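You operate a simulated robot arm through the tools that you are given. There is no shell and no other tool. Be economical: measure what you need, move in short steps, check, and stop when the job is done.

The job below is to be done with a simulated robot arm. You get a single attempt, and the scene is never put back.

TASK
Reset the safety valve to lift at the card's pressure and prove it.
Fine: turn the spring dial with the rig bled, shut the bleed valve, pump till it lifts, open the bleed valve again.
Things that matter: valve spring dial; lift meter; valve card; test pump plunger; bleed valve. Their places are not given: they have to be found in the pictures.

It is judged by the outcome, as a careful person would: the job done as asked, and still so three seconds after it is handed in. It fails if anything else is knocked over, pushed out of place, dropped, spilled or broken.

THE ROBOT
A 6-joint arm with a two-finger parallel gripper, fixed in place. Base frame: the origin is at the foot of the arm, x ahead of it, y to its left, z up; the work surface is at about z = 89.8. Units: cm, rad, N and s.
With the tool pointing down near the work surface it reaches from about 24 to 66 cm from the base axis. Its first joint turns from -1.152 to 1.152 rad. Payload 2.9 kg.
Tool frame: the origin (TCP) lies between the finger pads and is the grasp point; the fingertips stand 3 cm ahead of it; z points along the fingers, y is the line along which they close. The gripper opens to 11 cm. The fingers are 2 cm wide and 1 cm thick; the gripper's body (4.8 by 11.2 cm) begins 5.5 cm behind the TCP.
Orientation is that of the tool frame in the base frame, as a unit quaternion [x, y, z, w]. With the fingers straight down and closing along the base's y, the tool's x points along the base's -x, its y along +y and its z along -z.

THE INTERFACE
- The arm moves only by the tool nudge_tool. Its argument "motion" is a list of rows, each a list of 3 entries, a list of its own where there are three numbers: the shift along the tool's x, y, z in units of 250 mm (1.0 is 250 mm), then the turn, a rotation vector about the tool's x, y, z in units of 60 degrees (1.0 is 60 degrees), then the finger opening in cm, from 0 to 11. In form: [[[dx, dy, dz], [ax, ay, az], grip], ...]. A call has 1 to 12 rows; each row is the pose to reach, as a shift and turn from the pose commanded when the call began, along the tool's axes at that moment. A call with a number of a shift or a turn outside -1 to 1 is refused whole. Rows are played at 5 a second. More than 5 cm and 0.15 rad between two rows, or a gripper value outside its range, and nothing of the call is played. A pose out of reach is approached as far as the arm can. The call stops where the force on the tool passes 40 N (or 10 N more than at its start, if that is more) or the arm is blocked; 0.2 s more then pass. Each finger travels about 10.8 cm/s and halts on what it meets, pressing with about 38 N; the grip force reading is that of the motor and also rises with nothing between the fingers. The clock runs only during rows and for 0.2 s after the last one: add rows that repeat a pose to give the fingers time. It gives the time, the measured TCP pose, the force on the tool (base axes), the opening and the grip force at its end, in the units of the frame above (readings bear some noise).
- Cameras (640 x 400 px; columns grow to the right, rows downward): "scene" is fixed at [5.04, 40.67, 141.28]; the picture's right is [-0.89, -0.46, 0.00], its down [-0.19, 0.37, -0.91] and it looks along [0.42, -0.81, -0.42] (base axes); focal length 318 px, centre (320, 200). "wrist" rides on the gripper at [7.2, 1.7, -10.3] in the tool frame; the picture's right is [-0.23, 0.97, 0.00], its down [-0.76, -0.18, -0.62] and it looks along [-0.61, -0.14, 0.78] (tool axes); focal length 222 px, centre (320, 200).
- snapshot(camera): a new picture of that camera. No time passes.
- locate(camera, pixels): for up to 12 pixels [column, row] of the newest picture of that camera ("zoom" is the newest enlarged one), the place [x, y, z] in the base frame of the surface seen there, good to about 0.2 cm, but the place of the scene camera against the robot may be out by one fixed shift of up to 2.5 cm in any direction. No time passes.
- inspect(camera, box): a new picture of the part [left, top, right, bottom] of that camera's present view, enlarged. No time passes.
- sign_off(): hands the job in; it is judged then, once.

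Keep the steps short. Do not move on a guess: measure, check each grasp and each placing, and mend mistakes. In all there are 80 turns and 46 pictures (those below and enlarged ones count). Leave the gripper open and the arm clear of the work at the hand-in unless told otherwise, and finish with a single line.

The tools are called after "Call:" as a command line: name --argument value ..., lists and objects as JSON in quotes. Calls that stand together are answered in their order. nudge_tool: Moves the arm, as the interface text tells. Its arguments: {"type":"object","properties":{"motion":{"type":"array","items":{"type":"array"}}},"required":["motion"]} The other tools are called the same way: snapshot (camera) takes a picture; locate (camera, pixels) gives the place of the surface under pixels of a picture; inspect (camera, box) takes an enlarged picture of a part of a camera's view; sign_off () hands the job in.

At the start:

```text
clock: 0.0
position: [46.3, -16.67, 119.01]
tool_rot: [-0.001, 1.0, 0.0, 0.0]
ft_force: [0.3, -0.6, -0.3]
grip_width: 10.98
grasp_force: 0.1
```

scene: 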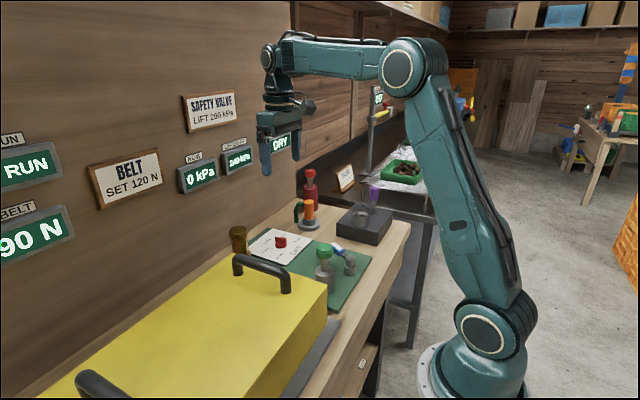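
wrist: 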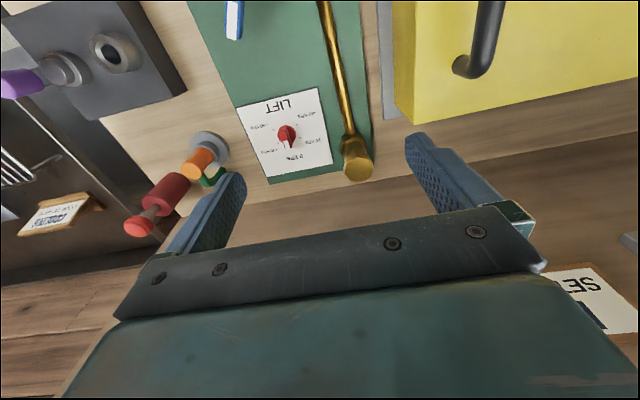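

I see a card on the wall ("SAFETY VALVE LIFT 2?0 kPa"), two meters, and a dial plate with a red knob. I'll enlarge the card/meters and the dial plate to read them.

Call:
inspect --camera "scene" --box '[170, 85, 270, 200]'

Call:
inspect --camera "wrist" --box '[110, 70, 390, 245]'

Call:
inspect --camera "scene" --box '[220, 160, 400, 310]'

```text
3.48 times, centred on (220, 142) of scene
```

zoom: 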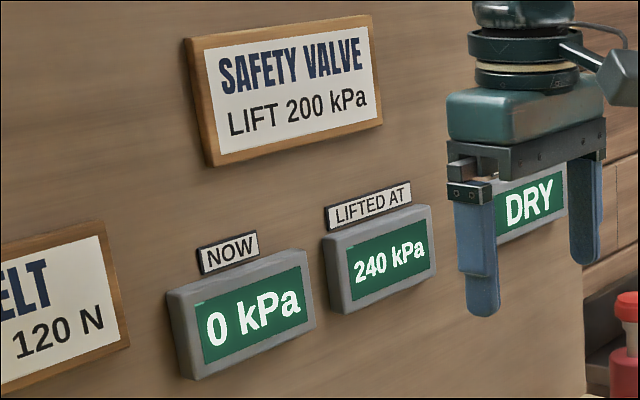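

```text
2.29 times, centred on (250, 158) of wrist
```

zoom: 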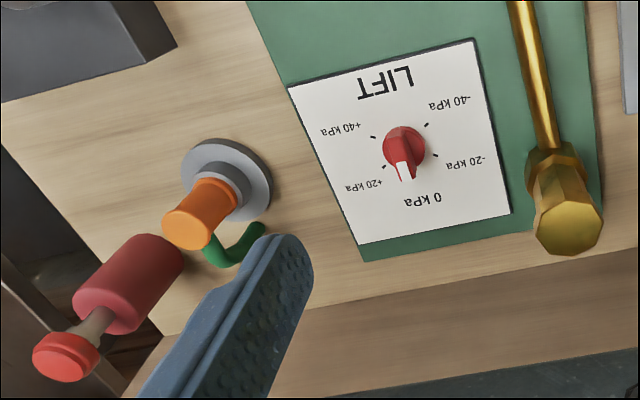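

```text
2.67 times, centred on (310, 235) of scene
```

zoom: 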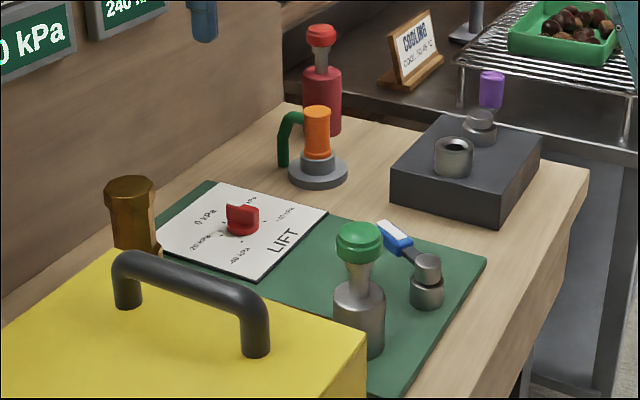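

The card says 200 kPa, it last lifted at 240, and the dial points at 0 of a ±40 scale. So the target looks like −40. I'll measure the dial and other parts, using the wrist camera because it has no fixed shift.

Call:
snapshot --camera "wrist"

Call:
locate --camera "wrist" --pixels '[[286, 133], [238, 108], [320, 88], [333, 164], [268, 177], [355, 170], [234, 20], [115, 50], [200, 160], [410, 100], [480, 60], [305, 100]]'

Call:
snapshot --camera "scene"

Call:
locate --camera "scene" --pixels '[[280, 241], [325, 251], [325, 270], [337, 247], [349, 256], [349, 268], [288, 280], [238, 235], [327, 300], [240, 262], [347, 253], [312, 222]]'

```text
40 pictures are left
```

wrist: 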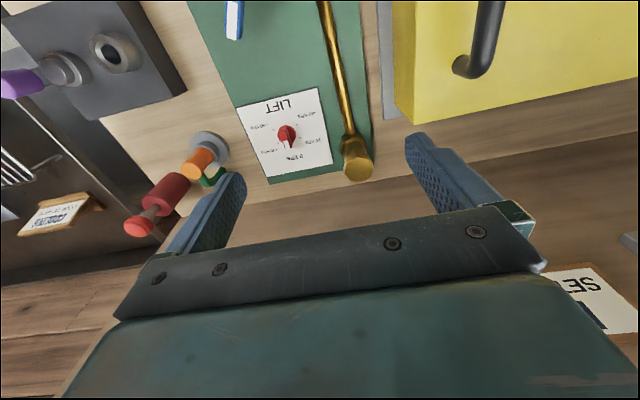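

```text
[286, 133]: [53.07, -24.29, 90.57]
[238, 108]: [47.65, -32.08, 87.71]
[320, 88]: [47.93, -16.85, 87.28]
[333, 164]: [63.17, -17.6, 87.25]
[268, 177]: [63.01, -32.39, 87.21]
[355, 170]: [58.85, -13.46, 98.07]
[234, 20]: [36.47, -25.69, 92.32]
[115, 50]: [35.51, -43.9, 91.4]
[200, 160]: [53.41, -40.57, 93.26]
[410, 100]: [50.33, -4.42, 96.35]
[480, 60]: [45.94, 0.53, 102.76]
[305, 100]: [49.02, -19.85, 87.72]
```

```text
39 pictures are left
```

scene: 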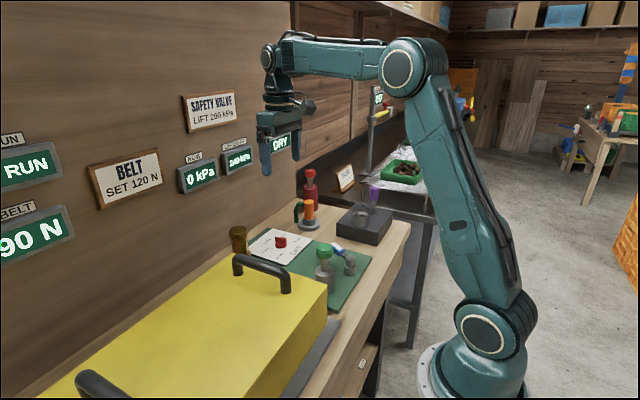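

```text
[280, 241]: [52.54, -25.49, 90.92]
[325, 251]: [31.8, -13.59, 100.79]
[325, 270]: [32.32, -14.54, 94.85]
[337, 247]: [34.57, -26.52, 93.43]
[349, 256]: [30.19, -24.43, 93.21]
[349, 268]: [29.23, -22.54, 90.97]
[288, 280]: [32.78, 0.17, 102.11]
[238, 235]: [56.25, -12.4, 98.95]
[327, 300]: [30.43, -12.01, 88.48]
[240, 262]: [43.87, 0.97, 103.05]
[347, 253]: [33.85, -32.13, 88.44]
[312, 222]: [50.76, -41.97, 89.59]
```

Next, I'll bring the wrist camera back 16 cm (tool +x) to look down on the blue lever and green plunger. The height stays the same.

Call:
nudge_tool --motion '[[[0.16, 0, 0], [0, 0, 0], 11], [[0.32, 0, 0], [0, 0, 0], 11], [[0.48, 0, 0], [0, 0, 0], 11], [[0.64, 0, 0], [0, 0, 0], 11], [[0.64, 0, 0], [0, 0, 0], 11]]'

Call:
snapshot --camera "wrist"

```text
clock: 1.2
position: [30.31, -16.79, 119.16]
tool_rot: [-0.001, 1.0, 0.0, -0.001]
ft_force: [-0.6, -0.2, 1.4]
grip_width: 11.01
grasp_force: 0.1
```

```text
38 pictures are left
```

wrist: 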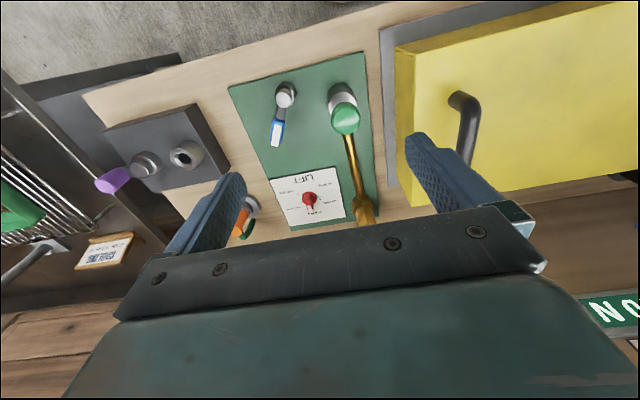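

Now the pump (green head) and the bleed lever (blue) are both visible. I'll enlarge that area and measure it.

Call:
inspect --camera "wrist" --box '[225, 60, 385, 160]'

Call:
locate --camera "wrist" --pixels '[[283, 98], [286, 88], [279, 115], [277, 126], [275, 142], [347, 116], [341, 93], [300, 70], [310, 199], [313, 207], [260, 130], [330, 210]]'

Call:
inspect --camera "wrist" --box '[260, 160, 360, 240]'

```text
4.00 times, centred on (305, 110) of wrist
```

zoom: 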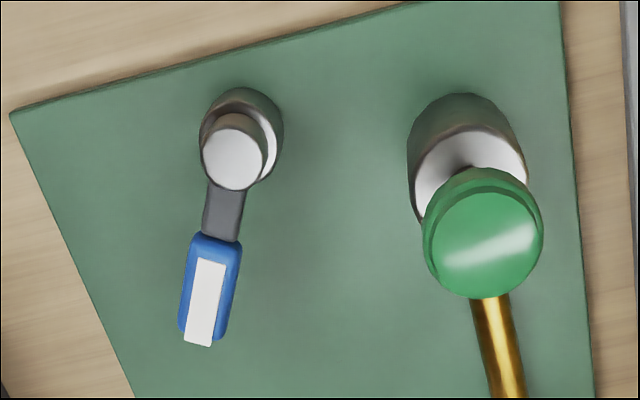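

```text
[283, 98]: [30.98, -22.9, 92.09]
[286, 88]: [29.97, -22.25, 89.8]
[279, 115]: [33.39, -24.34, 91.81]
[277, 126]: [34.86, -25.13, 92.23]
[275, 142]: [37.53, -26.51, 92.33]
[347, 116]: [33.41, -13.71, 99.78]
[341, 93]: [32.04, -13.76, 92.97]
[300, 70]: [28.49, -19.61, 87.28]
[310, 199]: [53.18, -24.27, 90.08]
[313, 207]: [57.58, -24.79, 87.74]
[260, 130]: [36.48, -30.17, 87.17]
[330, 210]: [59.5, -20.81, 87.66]
```

```text
5.00 times, centred on (310, 200) of wrist
```

zoom: 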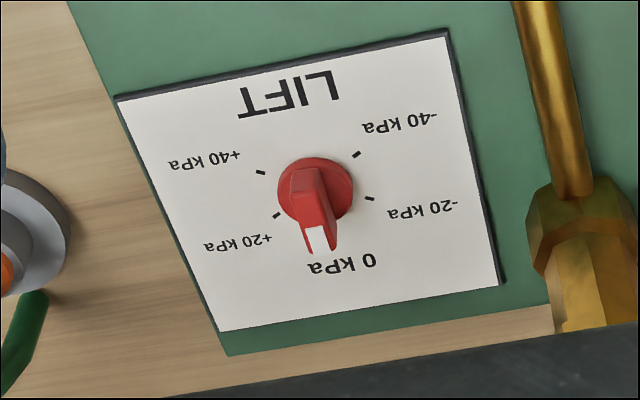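

Both are measured: the lever pivots near (30.7, −22.6) and its handle reaches about (37.5, −26.5). The plunger top is at about (33, −13.7, 99.8). Now I'll measure the dial ticks and knob from the newest zoom.

Call:
locate --camera "zoom" --pixels '[[261, 172], [276, 215], [370, 198], [357, 154], [305, 175], [318, 235], [345, 180], [283, 195], [315, 160], [310, 200], [345, 205], [330, 245]]'

Call:
inspect --camera "scene" --box '[300, 225, 380, 290]'

Call:
inspect --camera "scene" --box '[240, 220, 320, 270]'

```text
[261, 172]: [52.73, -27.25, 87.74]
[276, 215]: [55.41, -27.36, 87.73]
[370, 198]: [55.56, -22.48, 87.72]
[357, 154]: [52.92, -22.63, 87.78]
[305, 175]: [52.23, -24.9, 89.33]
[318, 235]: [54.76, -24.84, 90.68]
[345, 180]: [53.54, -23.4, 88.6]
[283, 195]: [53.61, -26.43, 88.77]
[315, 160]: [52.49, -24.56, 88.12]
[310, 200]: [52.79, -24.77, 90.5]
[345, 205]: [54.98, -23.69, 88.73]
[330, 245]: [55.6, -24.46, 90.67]
```

```text
6.15 times, centred on (340, 258) of scene
```

zoom: 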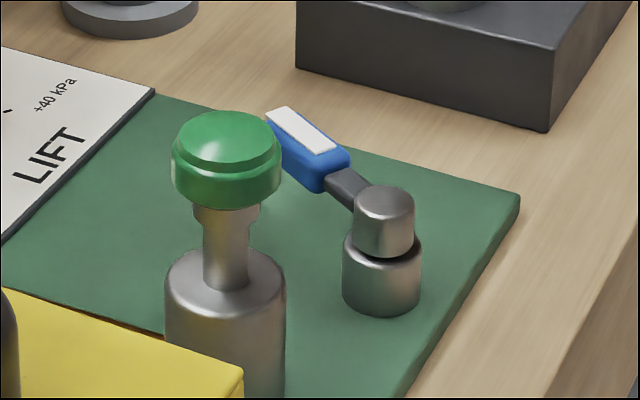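

```text
8.00 times, centred on (280, 245) of scene
```

zoom: 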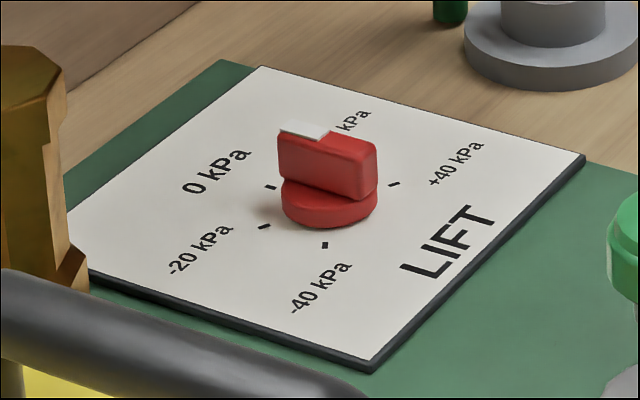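

Fitting the ticks puts the dial centre at (54.15, −24.93), with 60° steps and the bar along x pointing at 0. The −40 mark is 120° counter-clockwise seen from above. I'll move over the knob and come down to z = 100 with the fingers at 4 cm.

Call:
nudge_tool --motion '[[[-0.16, -0.054, 0], [0, 0, 0], 4], [[-0.32, -0.109, 0], [0, 0, 0], 4], [[-0.48, -0.163, 0], [0, 0, 0], 4], [[-0.64, -0.217, 0], [0, 0, 0], 4], [[-0.8, -0.272, 0], [0, 0, 0], 4], [[-0.954, -0.326, 0], [0, 0, 0], 4], [[-0.954, -0.326, 0.19], [0, 0, 0], 4], [[-0.954, -0.326, 0.38], [0, 0, 0], 4], [[-0.954, -0.326, 0.57], [0, 0, 0], 4], [[-0.954, -0.326, 0.76], [0, 0, 0], 4], [[-0.954, -0.326, 0.76], [0, 0, 0], 4]]'

Call:
snapshot --camera "wrist"

```text
clock: 3.6
position: [54.33, -24.82, 99.9]
tool_rot: [0.0, 1.0, -0.001, 0.0]
ft_force: [0.8, 0.1, 0.6]
grip_width: 4.02
grasp_force: 0.1
```

```text
33 pictures are left
```

wrist: 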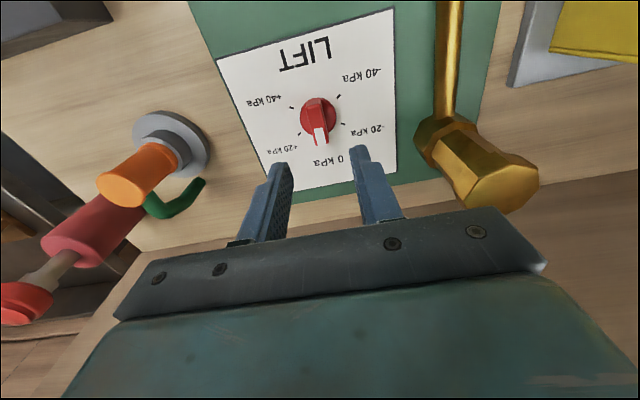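

The knob is at pixel (318,120). I'll recheck its centre and heights from close up before going down.

Call:
inspect --camera "wrist" --box '[260, 70, 380, 170]'

Call:
locate --camera "wrist" --pixels '[[291, 108], [299, 134], [344, 124], [339, 97], [316, 100], [320, 138], [303, 118], [333, 115], [318, 115], [312, 110], [325, 130]]'

```text
4.00 times, centred on (320, 120) of wrist
```

zoom: 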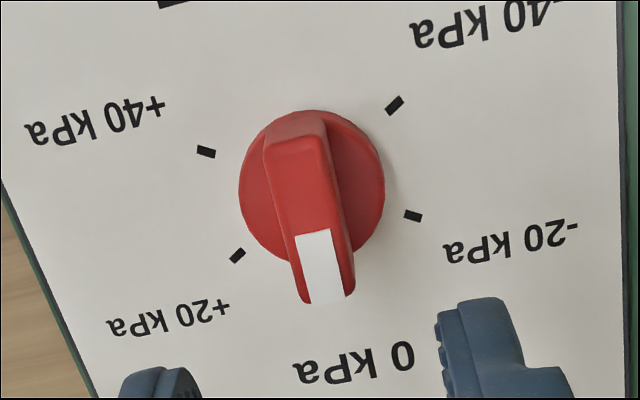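

```text
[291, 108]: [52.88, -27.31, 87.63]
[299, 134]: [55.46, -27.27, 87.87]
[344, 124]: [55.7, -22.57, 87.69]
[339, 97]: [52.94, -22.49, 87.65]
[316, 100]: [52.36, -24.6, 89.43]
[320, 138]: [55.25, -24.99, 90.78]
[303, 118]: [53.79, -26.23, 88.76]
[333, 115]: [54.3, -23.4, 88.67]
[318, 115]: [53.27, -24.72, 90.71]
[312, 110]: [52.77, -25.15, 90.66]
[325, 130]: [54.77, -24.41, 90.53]
```

Confirmed: centre (54.2, −24.9), disc top 88.7, bar top 90.7. I'll lower the TCP to 92.1 and close on the bar.

Call:
nudge_tool --motion '[[[0.006, -0.003, 0.15], [0, 0, 0], 4], [[0.006, -0.003, 0.25], [0, 0, 0], 4], [[0.006, -0.003, 0.312], [0, 0, 0], 4], [[0.006, -0.003, 0.312], [0, 0, 0], 4], [[0.006, -0.003, 0.312], [0, 0, 0], 0.5], [[0.006, -0.003, 0.312], [0, 0, 0], 0.5], [[0.006, -0.003, 0.312], [0, 0, 0], 0.5]]'

```text
clock: 5.2
position: [53.97, -25.06, 92.21]
tool_rot: [0.003, 1.0, -0.001, 0.001]
ft_force: [-0.1, -17.0, -6.8]
grip_width: 1.38
grasp_force: 45.7
```

The fingers hold the bar (1.38 cm, 45.7 N). Now the first 60° counter-clockwise, which is a negative turn about tool z.

Call:
nudge_tool --motion '[[[0, -0.003, 0], [0, 0, -0.125], 0.5], [[0, -0.003, 0], [0, 0, -0.25], 0.5], [[0, -0.003, 0], [0, 0, -0.375], 0.5], [[0, -0.003, 0], [0, 0, -0.5], 0.5], [[0, -0.003, 0], [0, 0, -0.625], 0.5], [[0, -0.003, 0], [0, 0, -0.75], 0.5], [[0, -0.003, 0], [0, 0, -0.875], 0.5], [[0, -0.003, 0], [0, 0, -1.0], 0.5], [[0, -0.003, 0], [0, 0, -1.0], 0.5]]'

Call:
snapshot --camera "wrist"

Call:
inspect --camera "scene" --box '[170, 140, 330, 270]'

```text
clock: 7.2
position: [53.98, -25.01, 92.09]
tool_rot: [-0.499, 0.866, 0.001, 0.0]
ft_force: [-1.8, -20.5, -8.3]
grip_width: 1.35
grasp_force: 45.3
```

```text
31 pictures are left
```

wrist: 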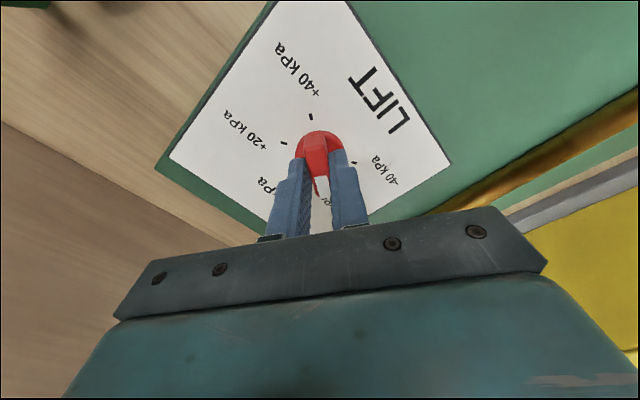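

```text
3.08 times, centred on (250, 205) of scene
```

zoom: 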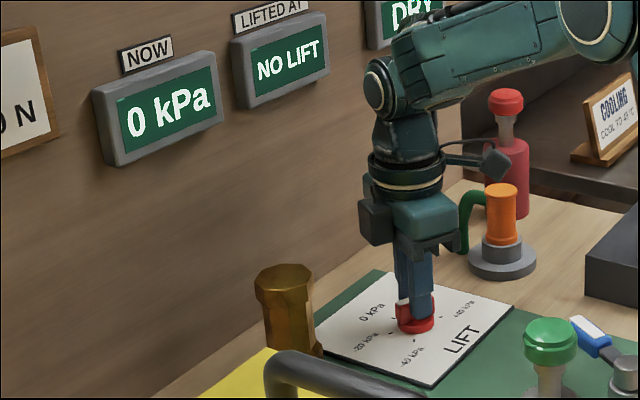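

It turned with the fingers, and the meter now shows "NO LIFT". Now the second 60°.

Call:
nudge_tool --motion '[[[0, 0, 0], [0, 0, -0.125], 0.5], [[0, 0, 0], [0, 0, -0.25], 0.5], [[0, 0, 0], [0, 0, -0.375], 0.5], [[0, 0, 0], [0, 0, -0.5], 0.5], [[0, 0, 0], [0, 0, -0.625], 0.5], [[0, 0, 0], [0, 0, -0.75], 0.5], [[0, 0, 0], [0, 0, -0.875], 0.5], [[0, 0, 0], [0, 0, -1.0], 0.5], [[0, 0, 0], [0, 0, -1.0], 0.5]]'

```text
clock: 9.2
position: [54.11, -25.14, 92.23]
tool_rot: [0.866, -0.501, 0.001, -0.001]
ft_force: [10.1, -26.3, -9.4]
grip_width: 1.39
grasp_force: 45.4
```

Turned 120° in total. I'll open, lift 15 cm straight up and look at the dial.

Call:
nudge_tool --motion '[[[0, 0, 0], [0, 0, 0], 4], [[0, 0, 0], [0, 0, 0], 4], [[0, 0, -0.15], [0, 0, 0], 4], [[0, 0, -0.3], [0, 0, 0], 4], [[0, 0, -0.45], [0, 0, 0], 4], [[0, 0, -0.6], [0, 0, 0], 4], [[0, 0, -0.6], [0, 0, 0], 4]]'

Call:
snapshot --camera "wrist"

Call:
inspect --camera "scene" --box '[240, 220, 320, 270]'

```text
clock: 10.8
position: [53.99, -24.89, 107.22]
tool_rot: [0.866, -0.5, 0.0, 0.0]
ft_force: [-0.6, -0.7, -0.9]
grip_width: 4.01
grasp_force: 0.0
```

```text
29 pictures are left
```

wrist: 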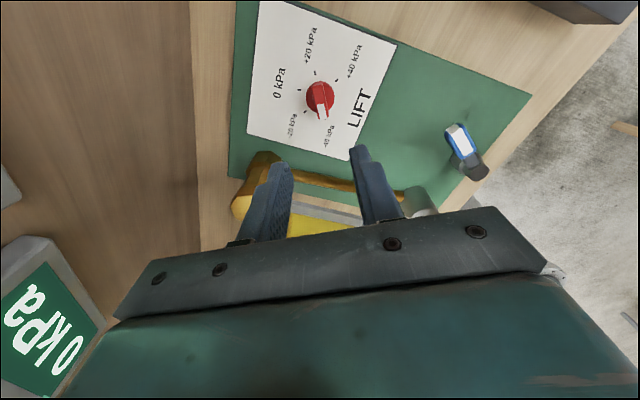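

```text
8.00 times, centred on (280, 245) of scene
```

zoom: 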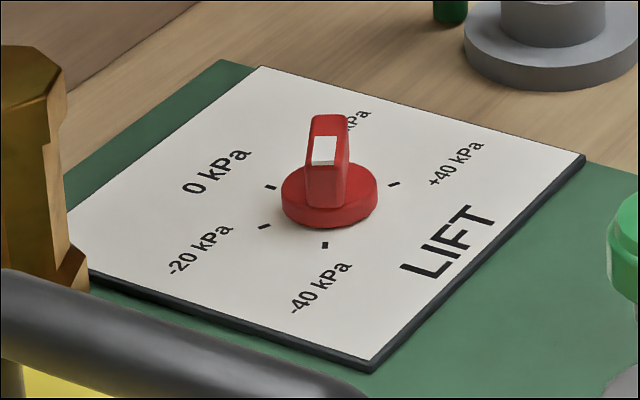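

The pointer sits on −40 and the neighbours are untouched. Next is the bleed lever. I'll move above its handle at (36.2, −25.8), turning 30° more so the fingers straddle it, and keep this height.

Call:
nudge_tool --motion '[[[-0.081, 0.158, 0], [0, 0, -0.125], 4], [[-0.163, 0.317, 0], [0, 0, -0.25], 4], [[-0.244, 0.475, 0], [0, 0, -0.375], 4], [[-0.325, 0.634, 0], [0, 0, -0.5], 4], [[-0.325, 0.634, 0], [0, 0, -0.5], 4]]'

Call:
snapshot --camera "wrist"

```text
clock: 12.0
position: [39.85, -22.65, 109.56]
tool_rot: [0.961, -0.274, 0.001, -0.029]
ft_force: [0.5, 0.3, 0.3]
grip_width: 3.99
grasp_force: 0.0
out of reach, approached as far as the arm can: row 3, 4, 5
```

```text
27 pictures are left
```

wrist: 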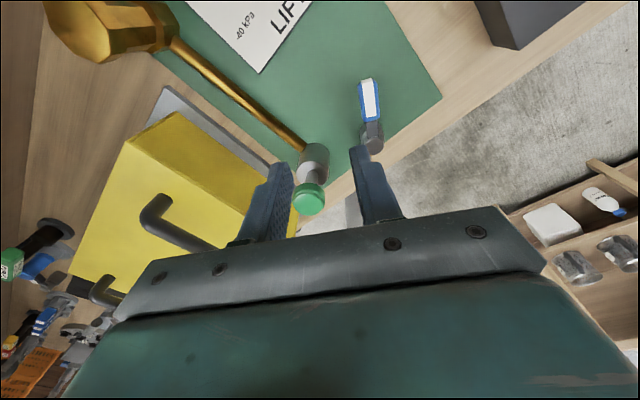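

A wrist limit was hit. I'll turn back the other way in place, +60° about tool z, and see where it settles.

Call:
nudge_tool --motion '[[[0, 0, 0], [0, 0, 0.125], 4], [[0, 0, 0], [0, 0, 0.25], 4], [[0, 0, 0], [0, 0, 0.375], 4], [[0, 0, 0], [0, 0, 0.5], 4], [[0, 0, 0], [0, 0, 0.625], 4], [[0, 0, 0], [0, 0, 0.75], 4], [[0, 0, 0], [0, 0, 0.875], 4], [[0, 0, 0], [0, 0, 1.0], 4], [[0, 0, 0], [0, 0, 1.0], 4]]'

```text
clock: 14.0
position: [40.0, -22.78, 109.81]
tool_rot: [-0.694, 0.719, 0.013, 0.024]
ft_force: [-0.1, 0.9, -0.9]
grip_width: 4.0
grasp_force: 0.1
```

It kept its place, with yaw about −88° and a slight tilt of ~3°. I'll keep turning back toward neutral, taking the tilt out along the way.

Call:
nudge_tool --motion '[[[0, 0, 0], [0.002, 0.007, 0.125], 4], [[0, 0, 0], [0.0035, 0.013, 0.25], 4], [[0, 0, 0], [0.005, 0.02, 0.374], 4], [[0, 0, 0], [0.007, 0.026, 0.5], 4], [[0, 0, 0], [0.009, 0.033, 0.624], 4], [[0, 0, 0], [0.01, 0.04, 0.748], 4], [[0, 0, 0], [0.012, 0.046, 0.873], 4], [[0, 0, 0], [0.014, 0.053, 0.997], 4], [[0, 0, 0], [0.014, 0.053, 0.997], 4]]'

```text
clock: 16.0
position: [39.99, -22.63, 109.85]
tool_rot: [-0.243, 0.97, 0.0, 0.001]
ft_force: [0.1, -0.1, 0.1]
grip_width: 4.01
grasp_force: 0.0
```

Clean now, yaw −28°. I'll turn 58° more to line up with the handle and slide to above (36.2, −25.8, 107).

Call:
nudge_tool --motion '[[[0.024, -0.005, 0.012], [0, 0, 0.121], 4], [[0.048, -0.01, 0.025], [0, 0, 0.242], 4], [[0.072, -0.015, 0.037], [0, 0, 0.363], 4], [[0.096, -0.02, 0.05], [0, 0, 0.484], 4], [[0.12, -0.025, 0.062], [0, 0, 0.605], 4], [[0.144, -0.03, 0.075], [0, 0, 0.726], 4], [[0.168, -0.035, 0.087], [0, 0, 0.847], 4], [[0.193, -0.04, 0.1], [0, 0, 0.968], 4], [[0.193, -0.04, 0.1], [0, 0, 0.968], 4]]'

Call:
snapshot --camera "wrist"

```text
clock: 18.0
position: [36.24, -25.93, 107.31]
tool_rot: [0.259, 0.966, 0.001, 0.0]
ft_force: [0.3, 0.5, -0.2]
grip_width: 3.99
grasp_force: 0.0
```

```text
26 pictures are left
```

wrist: 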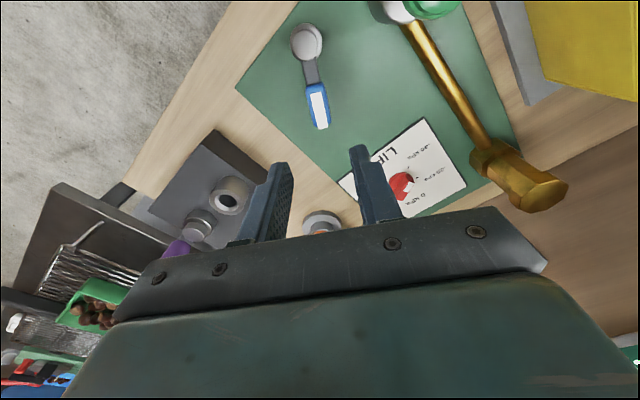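

The lever lies roughly between the fingers. I'll measure its handle and pivot closely.

Call:
inspect --camera "wrist" --box '[260, 10, 380, 140]'

Call:
locate --camera "wrist" --pixels '[[307, 40], [296, 40], [322, 42], [312, 72], [317, 90], [319, 105], [322, 126], [308, 105], [329, 105], [345, 105]]'

```text
3.08 times, centred on (320, 75) of wrist
```

zoom: 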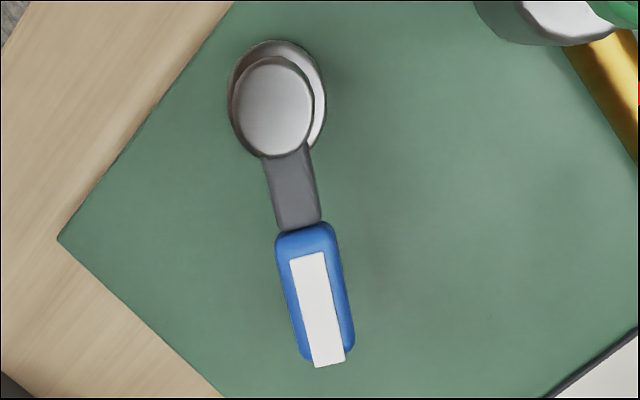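

```text
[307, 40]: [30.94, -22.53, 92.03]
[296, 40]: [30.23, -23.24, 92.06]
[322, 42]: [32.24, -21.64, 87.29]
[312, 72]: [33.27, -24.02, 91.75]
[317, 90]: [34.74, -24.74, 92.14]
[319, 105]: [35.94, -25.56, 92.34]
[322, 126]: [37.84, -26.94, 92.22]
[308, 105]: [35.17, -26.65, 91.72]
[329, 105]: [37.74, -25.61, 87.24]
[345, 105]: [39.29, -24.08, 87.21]
```

The handle runs from the pivot (30.9, −22.7) to its tip (37.9, −26.9), top at z 92.3, direction about −32°. I'm lined up over its middle. I'll descend to TCP 92.5 with the fingers 4 cm apart, then narrow to 2.4 as a loose cage.

Call:
nudge_tool --motion '[[[0, 0, 0.16], [0, 0, 0], 4], [[0, 0, 0.32], [0, 0, 0], 4], [[0, 0, 0.45], [0, 0, 0], 4], [[0, 0, 0.53], [0, 0, 0], 4], [[0, 0, 0.592], [0, 0, 0], 4], [[0, 0, 0.592], [0, 0, 0], 4], [[0, 0, 0.592], [0, 0, 0], 2.4], [[0, 0, 0.592], [0, 0, 0], 2.4]]'

Call:
snapshot --camera "wrist"

```text
clock: 19.8
position: [36.31, -26.0, 92.4]
tool_rot: [0.259, 0.966, 0.001, 0.0]
ft_force: [-0.1, -0.1, -1.0]
grip_width: 2.42
grasp_force: 0.8
```

```text
24 pictures are left
```

wrist: 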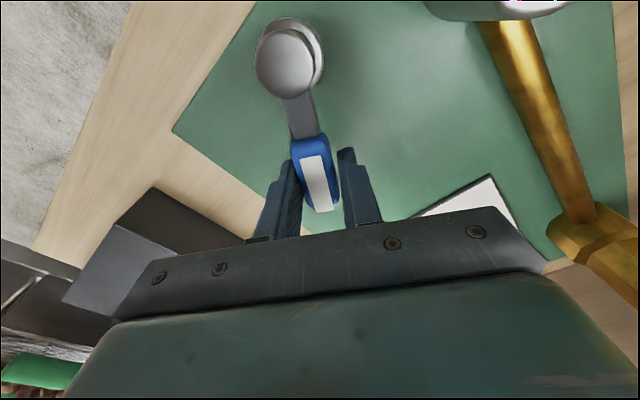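

The handle is caged. The travel direction is unknown, so I'll test gently: clockwise about the pivot (away from the plunger) by 0.3 rad, watching the force.

Call:
nudge_tool --motion '[[[0.0007, -0.019, 0], [0, 0, 0.072], 2.4], [[0.0028, -0.0378, 0], [0, 0, 0.143], 2.4], [[0.0063, -0.0565, 0], [0, 0, 0.215], 2.4], [[0.0113, -0.0748, 0], [0, 0, 0.286], 2.4], [[0.0113, -0.0748, 0], [0, 0, 0.286], 2.4]]'

Call:
snapshot --camera "wrist"

```text
clock: 21.0
position: [35.22, -27.37, 92.48]
tool_rot: [0.4, 0.917, 0.001, 0.0]
ft_force: [0.7, 0.5, -0.2]
grip_width: 2.42
grasp_force: 0.3
```

```text
23 pictures are left
```

wrist: 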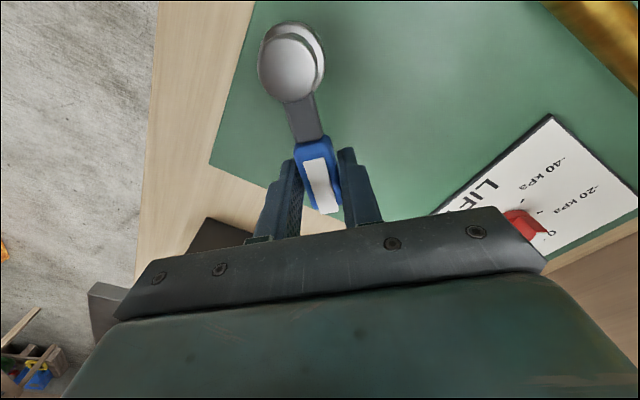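

The lever swings freely clockwise with almost no force. I'll go on 0.6 rad more around the pivot.

Call:
nudge_tool --motion '[[[0.0013, -0.0253, 0], [0, 0, 0.0955], 2.4], [[0.005, -0.0503, 0], [0, 0, 0.191], 2.4], [[0.0113, -0.0748, 0], [0, 0, 0.2865], 2.4], [[0.02, -0.0986, 0], [0, 0, 0.382], 2.4], [[0.031, -0.1214, 0], [0, 0, 0.4775], 2.4], [[0.0442, -0.143, 0], [0, 0, 0.573], 2.4], [[0.0442, -0.143, 0], [0, 0, 0.573], 2.4]]'

Call:
snapshot --camera "wrist"

```text
clock: 22.6
position: [31.65, -29.07, 92.44]
tool_rot: [0.653, 0.758, 0.001, 0.0]
ft_force: [1.9, -0.8, 0.8]
grip_width: 2.49
grasp_force: 0.7
```

```text
22 pictures are left
```

wrist: 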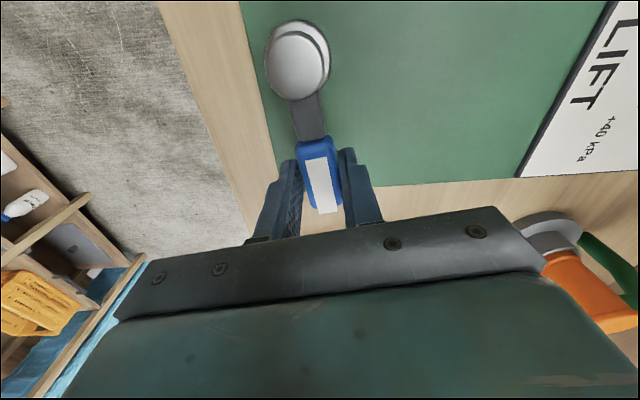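

It's still swinging freely at about −83°. I'll try 0.35 rad more, in smaller rows.

Call:
nudge_tool --motion '[[[0.0003, -0.0127, 0], [0, 0, 0.048], 2.4], [[0.0013, -0.0253, 0], [0, 0, 0.0955], 2.4], [[0.003, -0.038, 0], [0, 0, 0.143], 2.4], [[0.005, -0.0503, 0], [0, 0, 0.191], 2.4], [[0.0079, -0.0628, 0], [0, 0, 0.239], 2.4], [[0.0113, -0.0748, 0], [0, 0, 0.2865], 2.4], [[0.0154, -0.0868, 0], [0, 0, 0.334], 2.4], [[0.0154, -0.0868, 0], [0, 0, 0.334], 2.4]]'

Call:
inspect --camera "wrist" --box '[220, 0, 420, 220]'

```text
clock: 24.2
position: [30.43, -28.89, 92.52]
tool_rot: [0.764, 0.645, 0.01, 0.007]
ft_force: [23.4, 0.0, -6.0]
grip_width: 3.56
grasp_force: 11.7
stopped in row 7: the force on the tool passed its limit (the readings are from after the stop); the commanded pose is now the measured one
```

```text
1.82 times, centred on (320, 110) of wrist
```

zoom: 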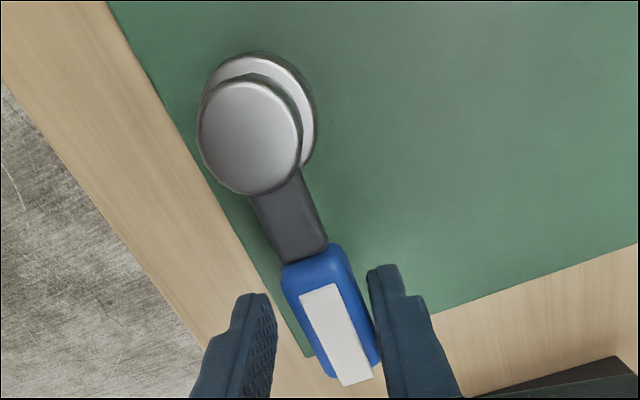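

The stop is reached with the lever at about −90°, parallel to the board edge. I'll open, ease off and rise straight up.

Call:
nudge_tool --motion '[[[0, 0.01, 0], [0, 0, 0], 4.5], [[0, 0.01, 0], [0, 0, 0], 4.5], [[0, 0.01, -0.15], [0, 0, 0], 4.5], [[0, 0.01, -0.33], [0, 0, 0], 4.5], [[0, 0.01, -0.52], [0, 0, 0], 4.5], [[0, 0.01, -0.7], [0, 0, 0], 4.5], [[0, 0.01, -0.7], [0, 0, 0], 4.5]]'

Call:
snapshot --camera "wrist"

```text
clock: 25.8
position: [29.83, -28.96, 109.84]
tool_rot: [0.767, 0.642, 0.006, 0.003]
ft_force: [0.6, -0.5, -0.1]
grip_width: 4.51
grasp_force: 0.0
```

```text
20 pictures are left
```

wrist: 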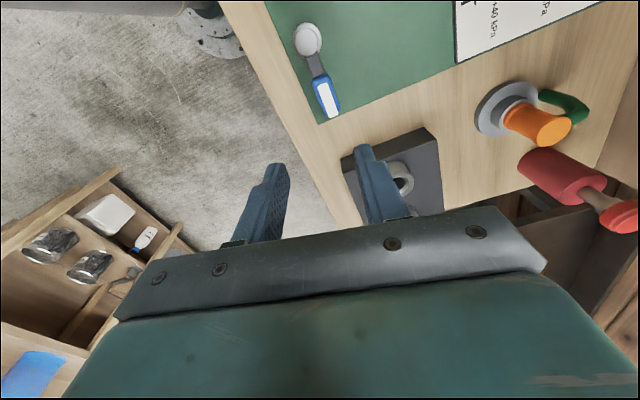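

Now to the pump: I'll turn −60° and move above the plunger at about (32.5, −14, 115), so I can measure the green head.

Call:
nudge_tool --motion '[[[0.0, 0, -0.1], [0, 0, -0.125], 4], [[0.0, 0, -0.2], [0, 0, -0.25], 4], [[0.1, 0, -0.2], [0, 0, -0.375], 4], [[0.2, 0, -0.2], [0, 0, -0.5], 4], [[0.3, 0, -0.2], [0, 0, -0.625], 4], [[0.4, 0, -0.2], [0, 0, -0.75], 4], [[0.5, 0, -0.2], [0, 0, -0.875], 4], [[0.61, 0, -0.2], [0, 0, -1.0], 4], [[0.61, 0, -0.2], [0, 0, -1.0], 4]]'

Call:
snapshot --camera "wrist"

```text
clock: 27.8
position: [32.52, -13.8, 115.02]
tool_rot: [0.342, 0.94, 0.004, 0.006]
ft_force: [0.1, -0.1, -0.4]
grip_width: 3.98
grasp_force: 0.1
```

```text
19 pictures are left
```

wrist: 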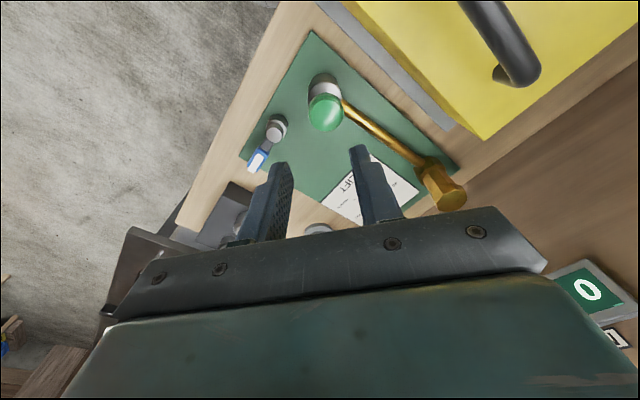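

I see the green head at about (326,113). I'll measure its top and edges.

Call:
inspect --camera "wrist" --box '[290, 60, 370, 140]'

Call:
locate --camera "zoom" --pixels '[[280, 270], [215, 270], [340, 270], [280, 210], [280, 330], [280, 120]]'

```text
5.00 times, centred on (330, 100) of wrist
```

zoom: 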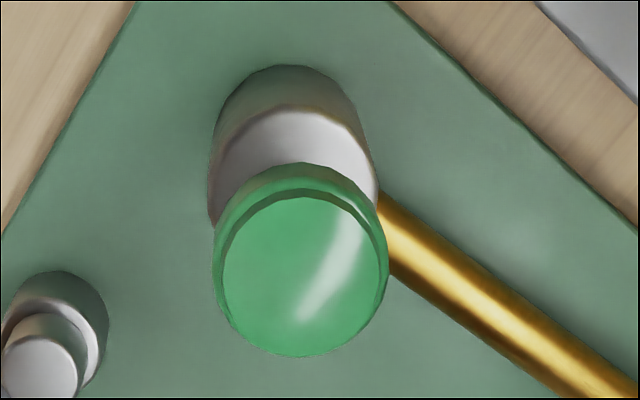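

```text
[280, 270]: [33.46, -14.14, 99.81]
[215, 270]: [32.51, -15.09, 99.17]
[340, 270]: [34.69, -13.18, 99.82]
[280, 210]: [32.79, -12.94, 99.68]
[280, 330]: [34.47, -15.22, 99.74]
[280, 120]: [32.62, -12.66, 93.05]
```

Head centre is about (33.8, −13.9), top at z 99.8, with the barrel top at 93. I'll close the fingers, align over it and come down to just above (tips about 100.3).

Call:
nudge_tool --motion '[[[-0.042, 0.03, 0], [0, 0, 0], 0], [[-0.042, 0.03, 0.15], [0, 0, 0], 0], [[-0.042, 0.03, 0.3], [0, 0, 0], 0], [[-0.042, 0.03, 0.4], [0, 0, 0], 0], [[-0.042, 0.03, 0.468], [0, 0, 0], 0], [[-0.042, 0.03, 0.468], [0, 0, 0], 0]]'

Call:
inspect --camera "scene" --box '[170, 130, 370, 290]'

```text
clock: 29.2
position: [34.04, -13.63, 103.16]
tool_rot: [0.343, 0.939, 0.003, 0.006]
ft_force: [0.3, 0.2, 0.0]
grip_width: 0.03
grasp_force: 37.2
```

```text
2.50 times, centred on (270, 210) of scene
```

zoom: 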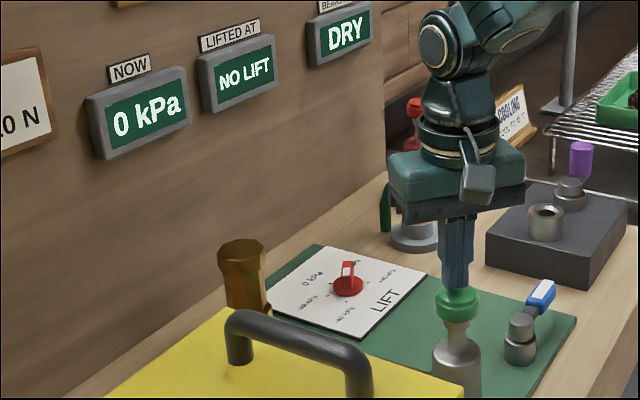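

The tips are just over the head. I'll press down 3.5 cm in half-centimetre rows.

Call:
nudge_tool --motion '[[[0, -0.01, 0.02], [0, 0, 0], 0], [[0, -0.01, 0.04], [0, 0, 0], 0], [[0, -0.01, 0.06], [0, 0, 0], 0], [[0, -0.01, 0.08], [0, 0, 0], 0], [[0, -0.01, 0.1], [0, 0, 0], 0], [[0, -0.01, 0.12], [0, 0, 0], 0], [[0, -0.01, 0.14], [0, 0, 0], 0], [[0, -0.01, 0.14], [0, 0, 0], 0]]'

Call:
inspect --camera "scene" --box '[170, 130, 370, 290]'

```text
clock: 31.0
position: [34.01, -14.1, 99.76]
tool_rot: [0.343, 0.939, 0.003, 0.006]
ft_force: [-2.3, 1.0, 6.2]
grip_width: 0.01
grasp_force: 37.7
```

```text
2.50 times, centred on (270, 210) of scene
```

zoom: 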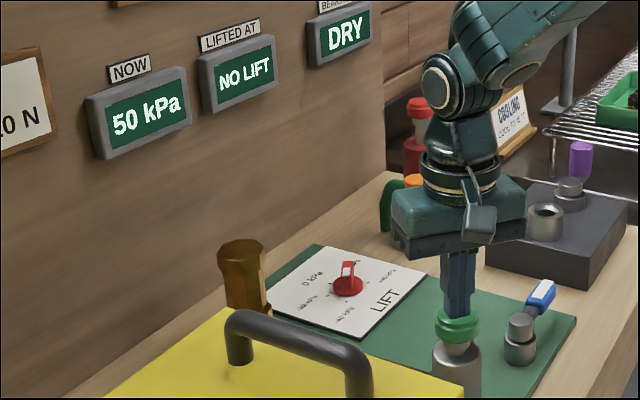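

The meter reads 50 kPa, so the bleed is shut and one stroke gives 50. I'll check that the plunger springs back, then stroke once more.

Call:
nudge_tool --motion '[[[0, 0, -0.05], [0, 0, 0], 0], [[0, 0, -0.1], [0, 0, 0], 0], [[0, 0, -0.15], [0, 0, 0], 0], [[0, 0, -0.15], [0, 0, 0], 0], [[0, 0, -0.11], [0, 0, 0], 0], [[0, 0, -0.07], [0, 0, 0], 0], [[0, 0, -0.035], [0, 0, 0], 0], [[0, 0, 0], [0, 0, 0], 0], [[0, 0, 0], [0, 0, 0], 0]]'

Call:
inspect --camera "scene" --box '[170, 130, 370, 290]'

```text
clock: 33.0
position: [33.96, -14.12, 99.92]
tool_rot: [0.343, 0.939, 0.002, 0.007]
ft_force: [2.2, -1.2, 7.4]
grip_width: 0.03
grasp_force: 37.6
```

```text
2.50 times, centred on (270, 210) of scene
```

zoom: 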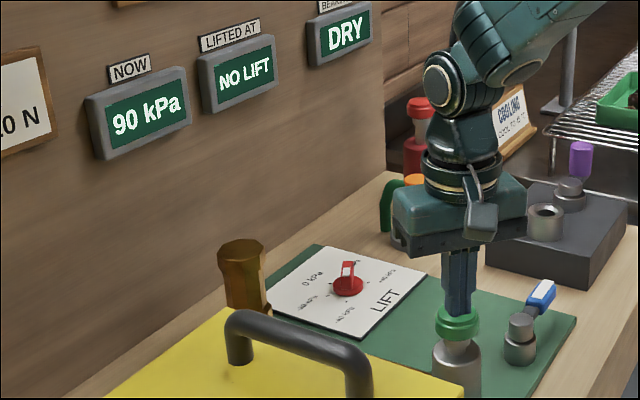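

It reads 90 kPa and the plunger springs back. Two more strokes, one per call.

Call:
nudge_tool --motion '[[[0, 0, -0.05], [0, 0, 0], 0], [[0, 0, -0.1], [0, 0, 0], 0], [[0, 0, -0.15], [0, 0, 0], 0], [[0, 0, -0.15], [0, 0, 0], 0], [[0, 0, -0.11], [0, 0, 0], 0], [[0, 0, -0.07], [0, 0, 0], 0], [[0, 0, -0.035], [0, 0, 0], 0], [[0, 0, 0], [0, 0, 0], 0], [[0, 0, 0], [0, 0, 0], 0]]'

Call:
nudge_tool --motion '[[[0, 0, -0.05], [0, 0, 0], 0], [[0, 0, -0.1], [0, 0, 0], 0], [[0, 0, -0.15], [0, 0, 0], 0], [[0, 0, -0.15], [0, 0, 0], 0], [[0, 0, -0.11], [0, 0, 0], 0], [[0, 0, -0.07], [0, 0, 0], 0], [[0, 0, -0.035], [0, 0, 0], 0], [[0, 0, 0], [0, 0, 0], 0], [[0, 0, 0], [0, 0, 0], 0]]'

Call:
inspect --camera "scene" --box '[170, 130, 370, 290]'

```text
clock: 35.0
position: [33.91, -13.98, 99.83]
tool_rot: [0.343, 0.939, 0.004, 0.007]
ft_force: [-0.4, -3.5, 6.4]
grip_width: 0.0
grasp_force: 37.1
```

```text
clock: 37.0
position: [34.03, -14.09, 99.85]
tool_rot: [0.343, 0.939, 0.002, 0.007]
ft_force: [-1.6, -1.5, 6.6]
grip_width: 0.0
grasp_force: 37.7
```

```text
2.50 times, centred on (270, 210) of scene
```

zoom: 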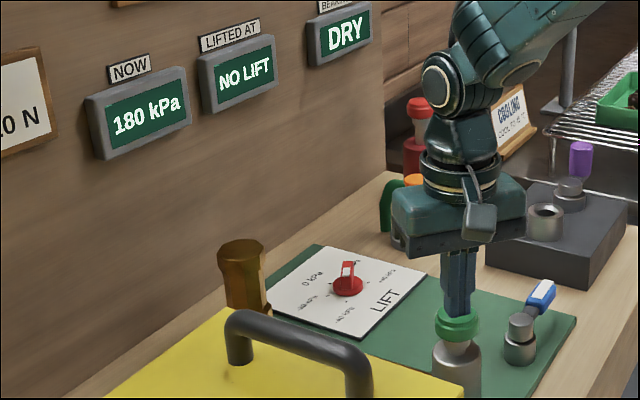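

It reads 180 kPa with no lift yet. One more stroke should reach 200.

Call:
nudge_tool --motion '[[[0, 0, -0.05], [0, 0, 0], 0], [[0, 0, -0.1], [0, 0, 0], 0], [[0, 0, -0.15], [0, 0, 0], 0], [[0, 0, -0.15], [0, 0, 0], 0], [[0, 0, -0.11], [0, 0, 0], 0], [[0, 0, -0.07], [0, 0, 0], 0], [[0, 0, -0.035], [0, 0, 0], 0], [[0, 0, 0], [0, 0, 0], 0], [[0, 0, 0], [0, 0, 0], 0]]'

Call:
inspect --camera "scene" --box '[170, 130, 370, 290]'

```text
clock: 39.0
position: [34.05, -14.04, 99.98]
tool_rot: [0.343, 0.939, 0.003, 0.007]
ft_force: [-1.3, -2.3, 6.5]
grip_width: 0.0
grasp_force: 37.4
```

```text
2.50 times, centred on (270, 210) of scene
```

zoom: 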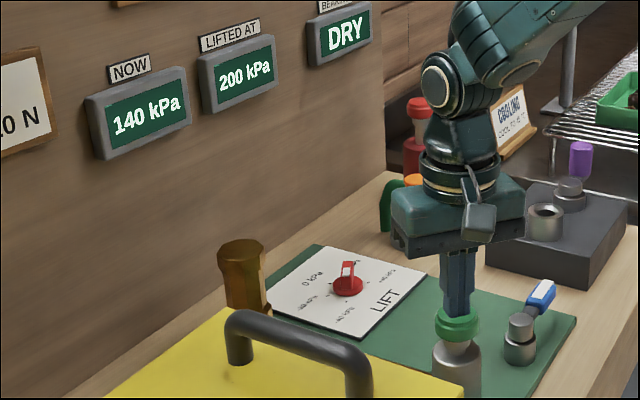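

The valve lifted at 200 kPa, which matches the card. Now to reopen the bleed: I'll rise, then go above the lever handle near (31.1, −29), turned to match it.

Call:
nudge_tool --motion '[[[0, 0, -0.15], [0, 0, 0], 0], [[0, 0, -0.3], [0, 0, 0], 0], [[0, 0, -0.4], [0, 0, 0], 4], [[-0.06, -0.106, -0.4], [0, 0, 0.12], 4], [[-0.12, -0.212, -0.4], [0, 0, 0.24], 4], [[-0.18, -0.319, -0.4], [0, 0, 0.36], 4], [[-0.24, -0.426, -0.4], [0, 0, 0.48], 4], [[-0.296, -0.532, -0.4], [0, 0, 0.6], 4], [[-0.296, -0.532, -0.4], [0, 0, 0.72], 4], [[-0.296, -0.532, -0.4], [0, 0, 0.833], 4], [[-0.296, -0.532, -0.4], [0, 0, 0.833], 4]]'

Call:
inspect --camera "wrist" --box '[220, 0, 420, 220]'

```text
clock: 41.4
position: [30.9, -29.16, 109.8]
tool_rot: [0.708, 0.706, 0.006, 0.004]
ft_force: [0.6, 0.1, 0.2]
grip_width: 3.97
grasp_force: 0.1
```

```text
1.82 times, centred on (320, 110) of wrist
```

zoom: 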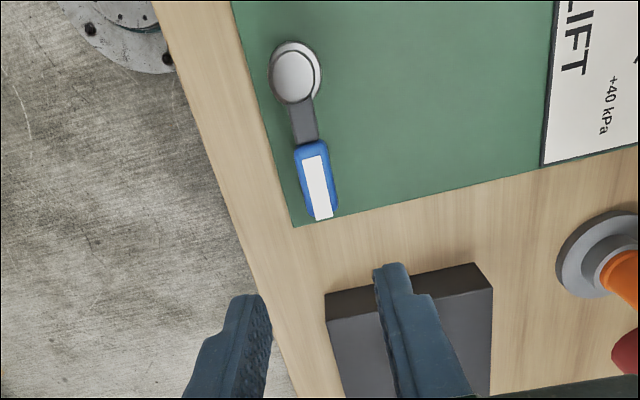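

I'll measure the handle in this zoom before going down.

Call:
locate --camera "zoom" --pixels '[[293, 78], [311, 155], [316, 180], [322, 210], [303, 120]]'

```text
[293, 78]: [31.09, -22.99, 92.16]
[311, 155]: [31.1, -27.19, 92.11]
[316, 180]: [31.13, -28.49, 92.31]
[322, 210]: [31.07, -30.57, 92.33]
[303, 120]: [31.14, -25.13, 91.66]
```

The lever lies at x = 31.1, exactly along −y, with its pivot at (31.1, −22.9). I'll descend over it to 92.5 and cage it.

Call:
nudge_tool --motion '[[[0.014, 0.008, 0.15], [0, 0, 0], 4], [[0.014, 0.008, 0.32], [0, 0, 0], 4], [[0.014, 0.008, 0.48], [0, 0, 0], 4], [[0.014, 0.008, 0.6], [0, 0, 0], 4], [[0.014, 0.008, 0.692], [0, 0, 0], 4], [[0.014, 0.008, 0.692], [0, 0, 0], 4], [[0.014, 0.008, 0.692], [0, 0, 0], 2.4], [[0.014, 0.008, 0.692], [0, 0, 0], 2.4]]'

Call:
snapshot --camera "wrist"

```text
clock: 43.2
position: [31.39, -28.63, 92.62]
tool_rot: [0.708, 0.706, 0.005, 0.002]
ft_force: [-3.5, -0.6, -0.7]
grip_width: 2.52
grasp_force: 1.6
```

```text
11 pictures are left
```

wrist: 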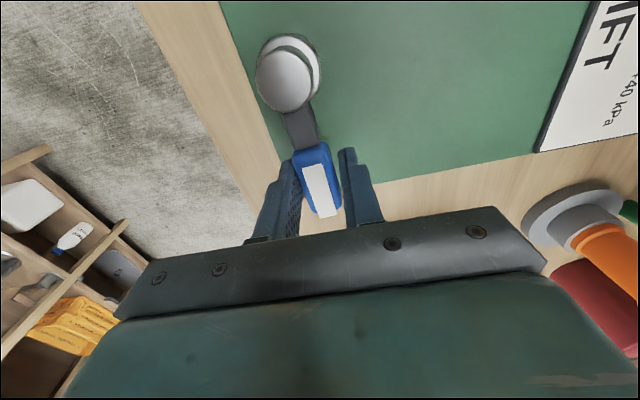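

The lever is caged. I'll swing it 60° counter-clockwise about the pivot, back to its first place.

Call:
nudge_tool --motion '[[[0.002, 0.0306, 0], [0, 0, -0.125], 2.4], [[0.008, 0.0606, 0], [0, 0, -0.25], 2.4], [[0.0178, 0.0896, 0], [0, 0, -0.375], 2.4], [[0.0314, 0.117, 0], [0, 0, -0.5], 2.4], [[0.0483, 0.1424, 0], [0, 0, -0.625], 2.4], [[0.0685, 0.1654, 0], [0, 0, -0.75], 2.4], [[0.0915, 0.1856, 0], [0, 0, -0.875], 2.4], [[0.117, 0.2026, 0], [0, 0, -1.0], 2.4], [[0.117, 0.2026, 0], [0, 0, -1.0], 2.4]]'

Call:
inspect --camera "scene" --box '[170, 130, 370, 290]'

Call:
snapshot --camera "wrist"

```text
clock: 45.2
position: [36.28, -25.77, 92.51]
tool_rot: [0.259, 0.966, 0.003, 0.006]
ft_force: [-4.9, -5.1, 2.0]
grip_width: 2.72
grasp_force: 2.9
```

```text
2.50 times, centred on (270, 210) of scene
```

zoom: 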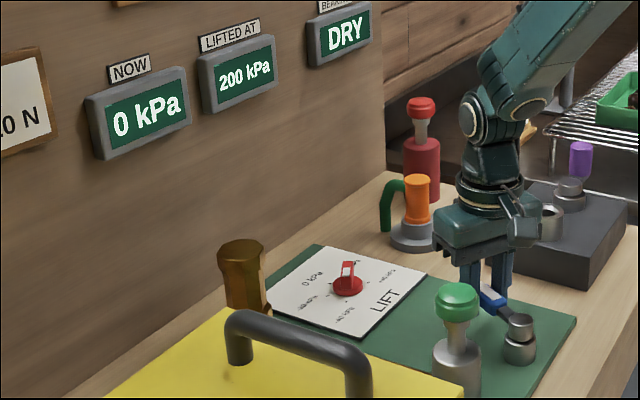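

```text
9 pictures are left
```

wrist: 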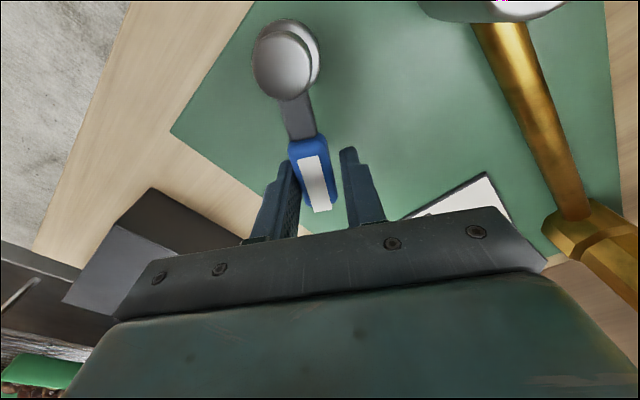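

NOW reads 0 kPa and LIFTED AT stays at 200. The handle lags a few degrees in the loose cage, so I'll nudge it 0.1 rad further to be fully open. Then I'll open the fingers and rise clear.

Call:
nudge_tool --motion '[[[0.0003, 0.0117, 0], [0, 0, -0.048], 2.4], [[0.0012, 0.0234, 0], [0, 0, -0.0955], 2.4], [[0.0012, 0.0234, 0], [0, 0, -0.0955], 2.4]]'

Call:
nudge_tool --motion '[[[0, 0, 0], [0, 0, 0], 4.5], [[0, 0, 0], [0, 0, 0], 4.5], [[0, 0, -0.15], [0, 0, 0], 4.5], [[0, 0, -0.33], [0, 0, 0], 4.5], [[0, 0, -0.52], [0, 0, 0], 4.5], [[0, 0, -0.7], [0, 0, 0], 8], [[0, 0, -0.9], [0, 0, 0], 11], [[0, 0, -0.9], [0, 0, 0], 11]]'

Call:
snapshot --camera "wrist"

Call:
inspect --camera "scene" --box '[170, 80, 410, 300]'

```text
clock: 46.0
position: [36.38, -25.56, 92.58]
tool_rot: [0.213, 0.977, 0.001, 0.005]
ft_force: [-17.8, -15.8, 0.4]
grip_width: 3.51
grasp_force: 10.8
```

```text
clock: 47.8
position: [36.42, -24.99, 115.05]
tool_rot: [0.21, 0.978, 0.003, 0.006]
ft_force: [0.0, -0.6, -0.3]
grip_width: 11.0
grasp_force: 0.0
```

```text
8 pictures are left
```

wrist: 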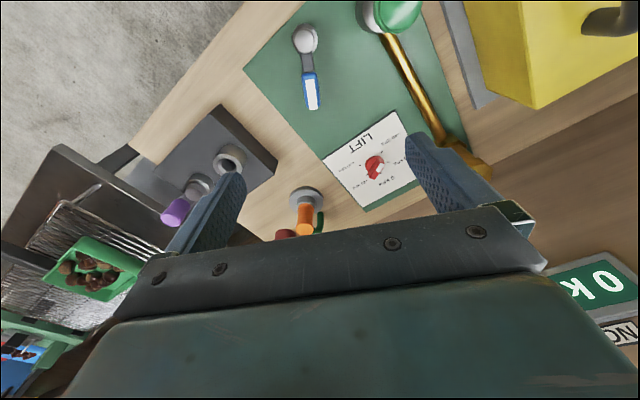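

```text
1.82 times, centred on (290, 190) of scene
```

zoom: 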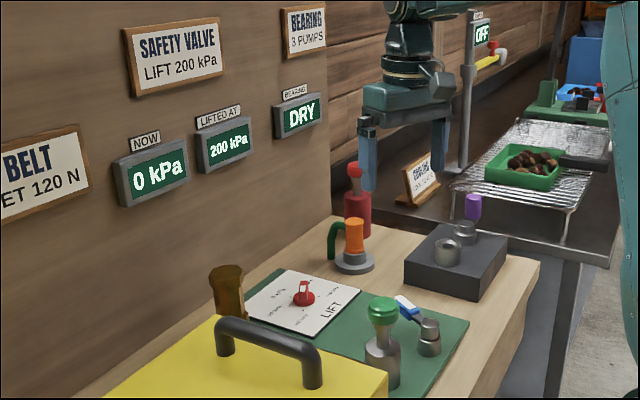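

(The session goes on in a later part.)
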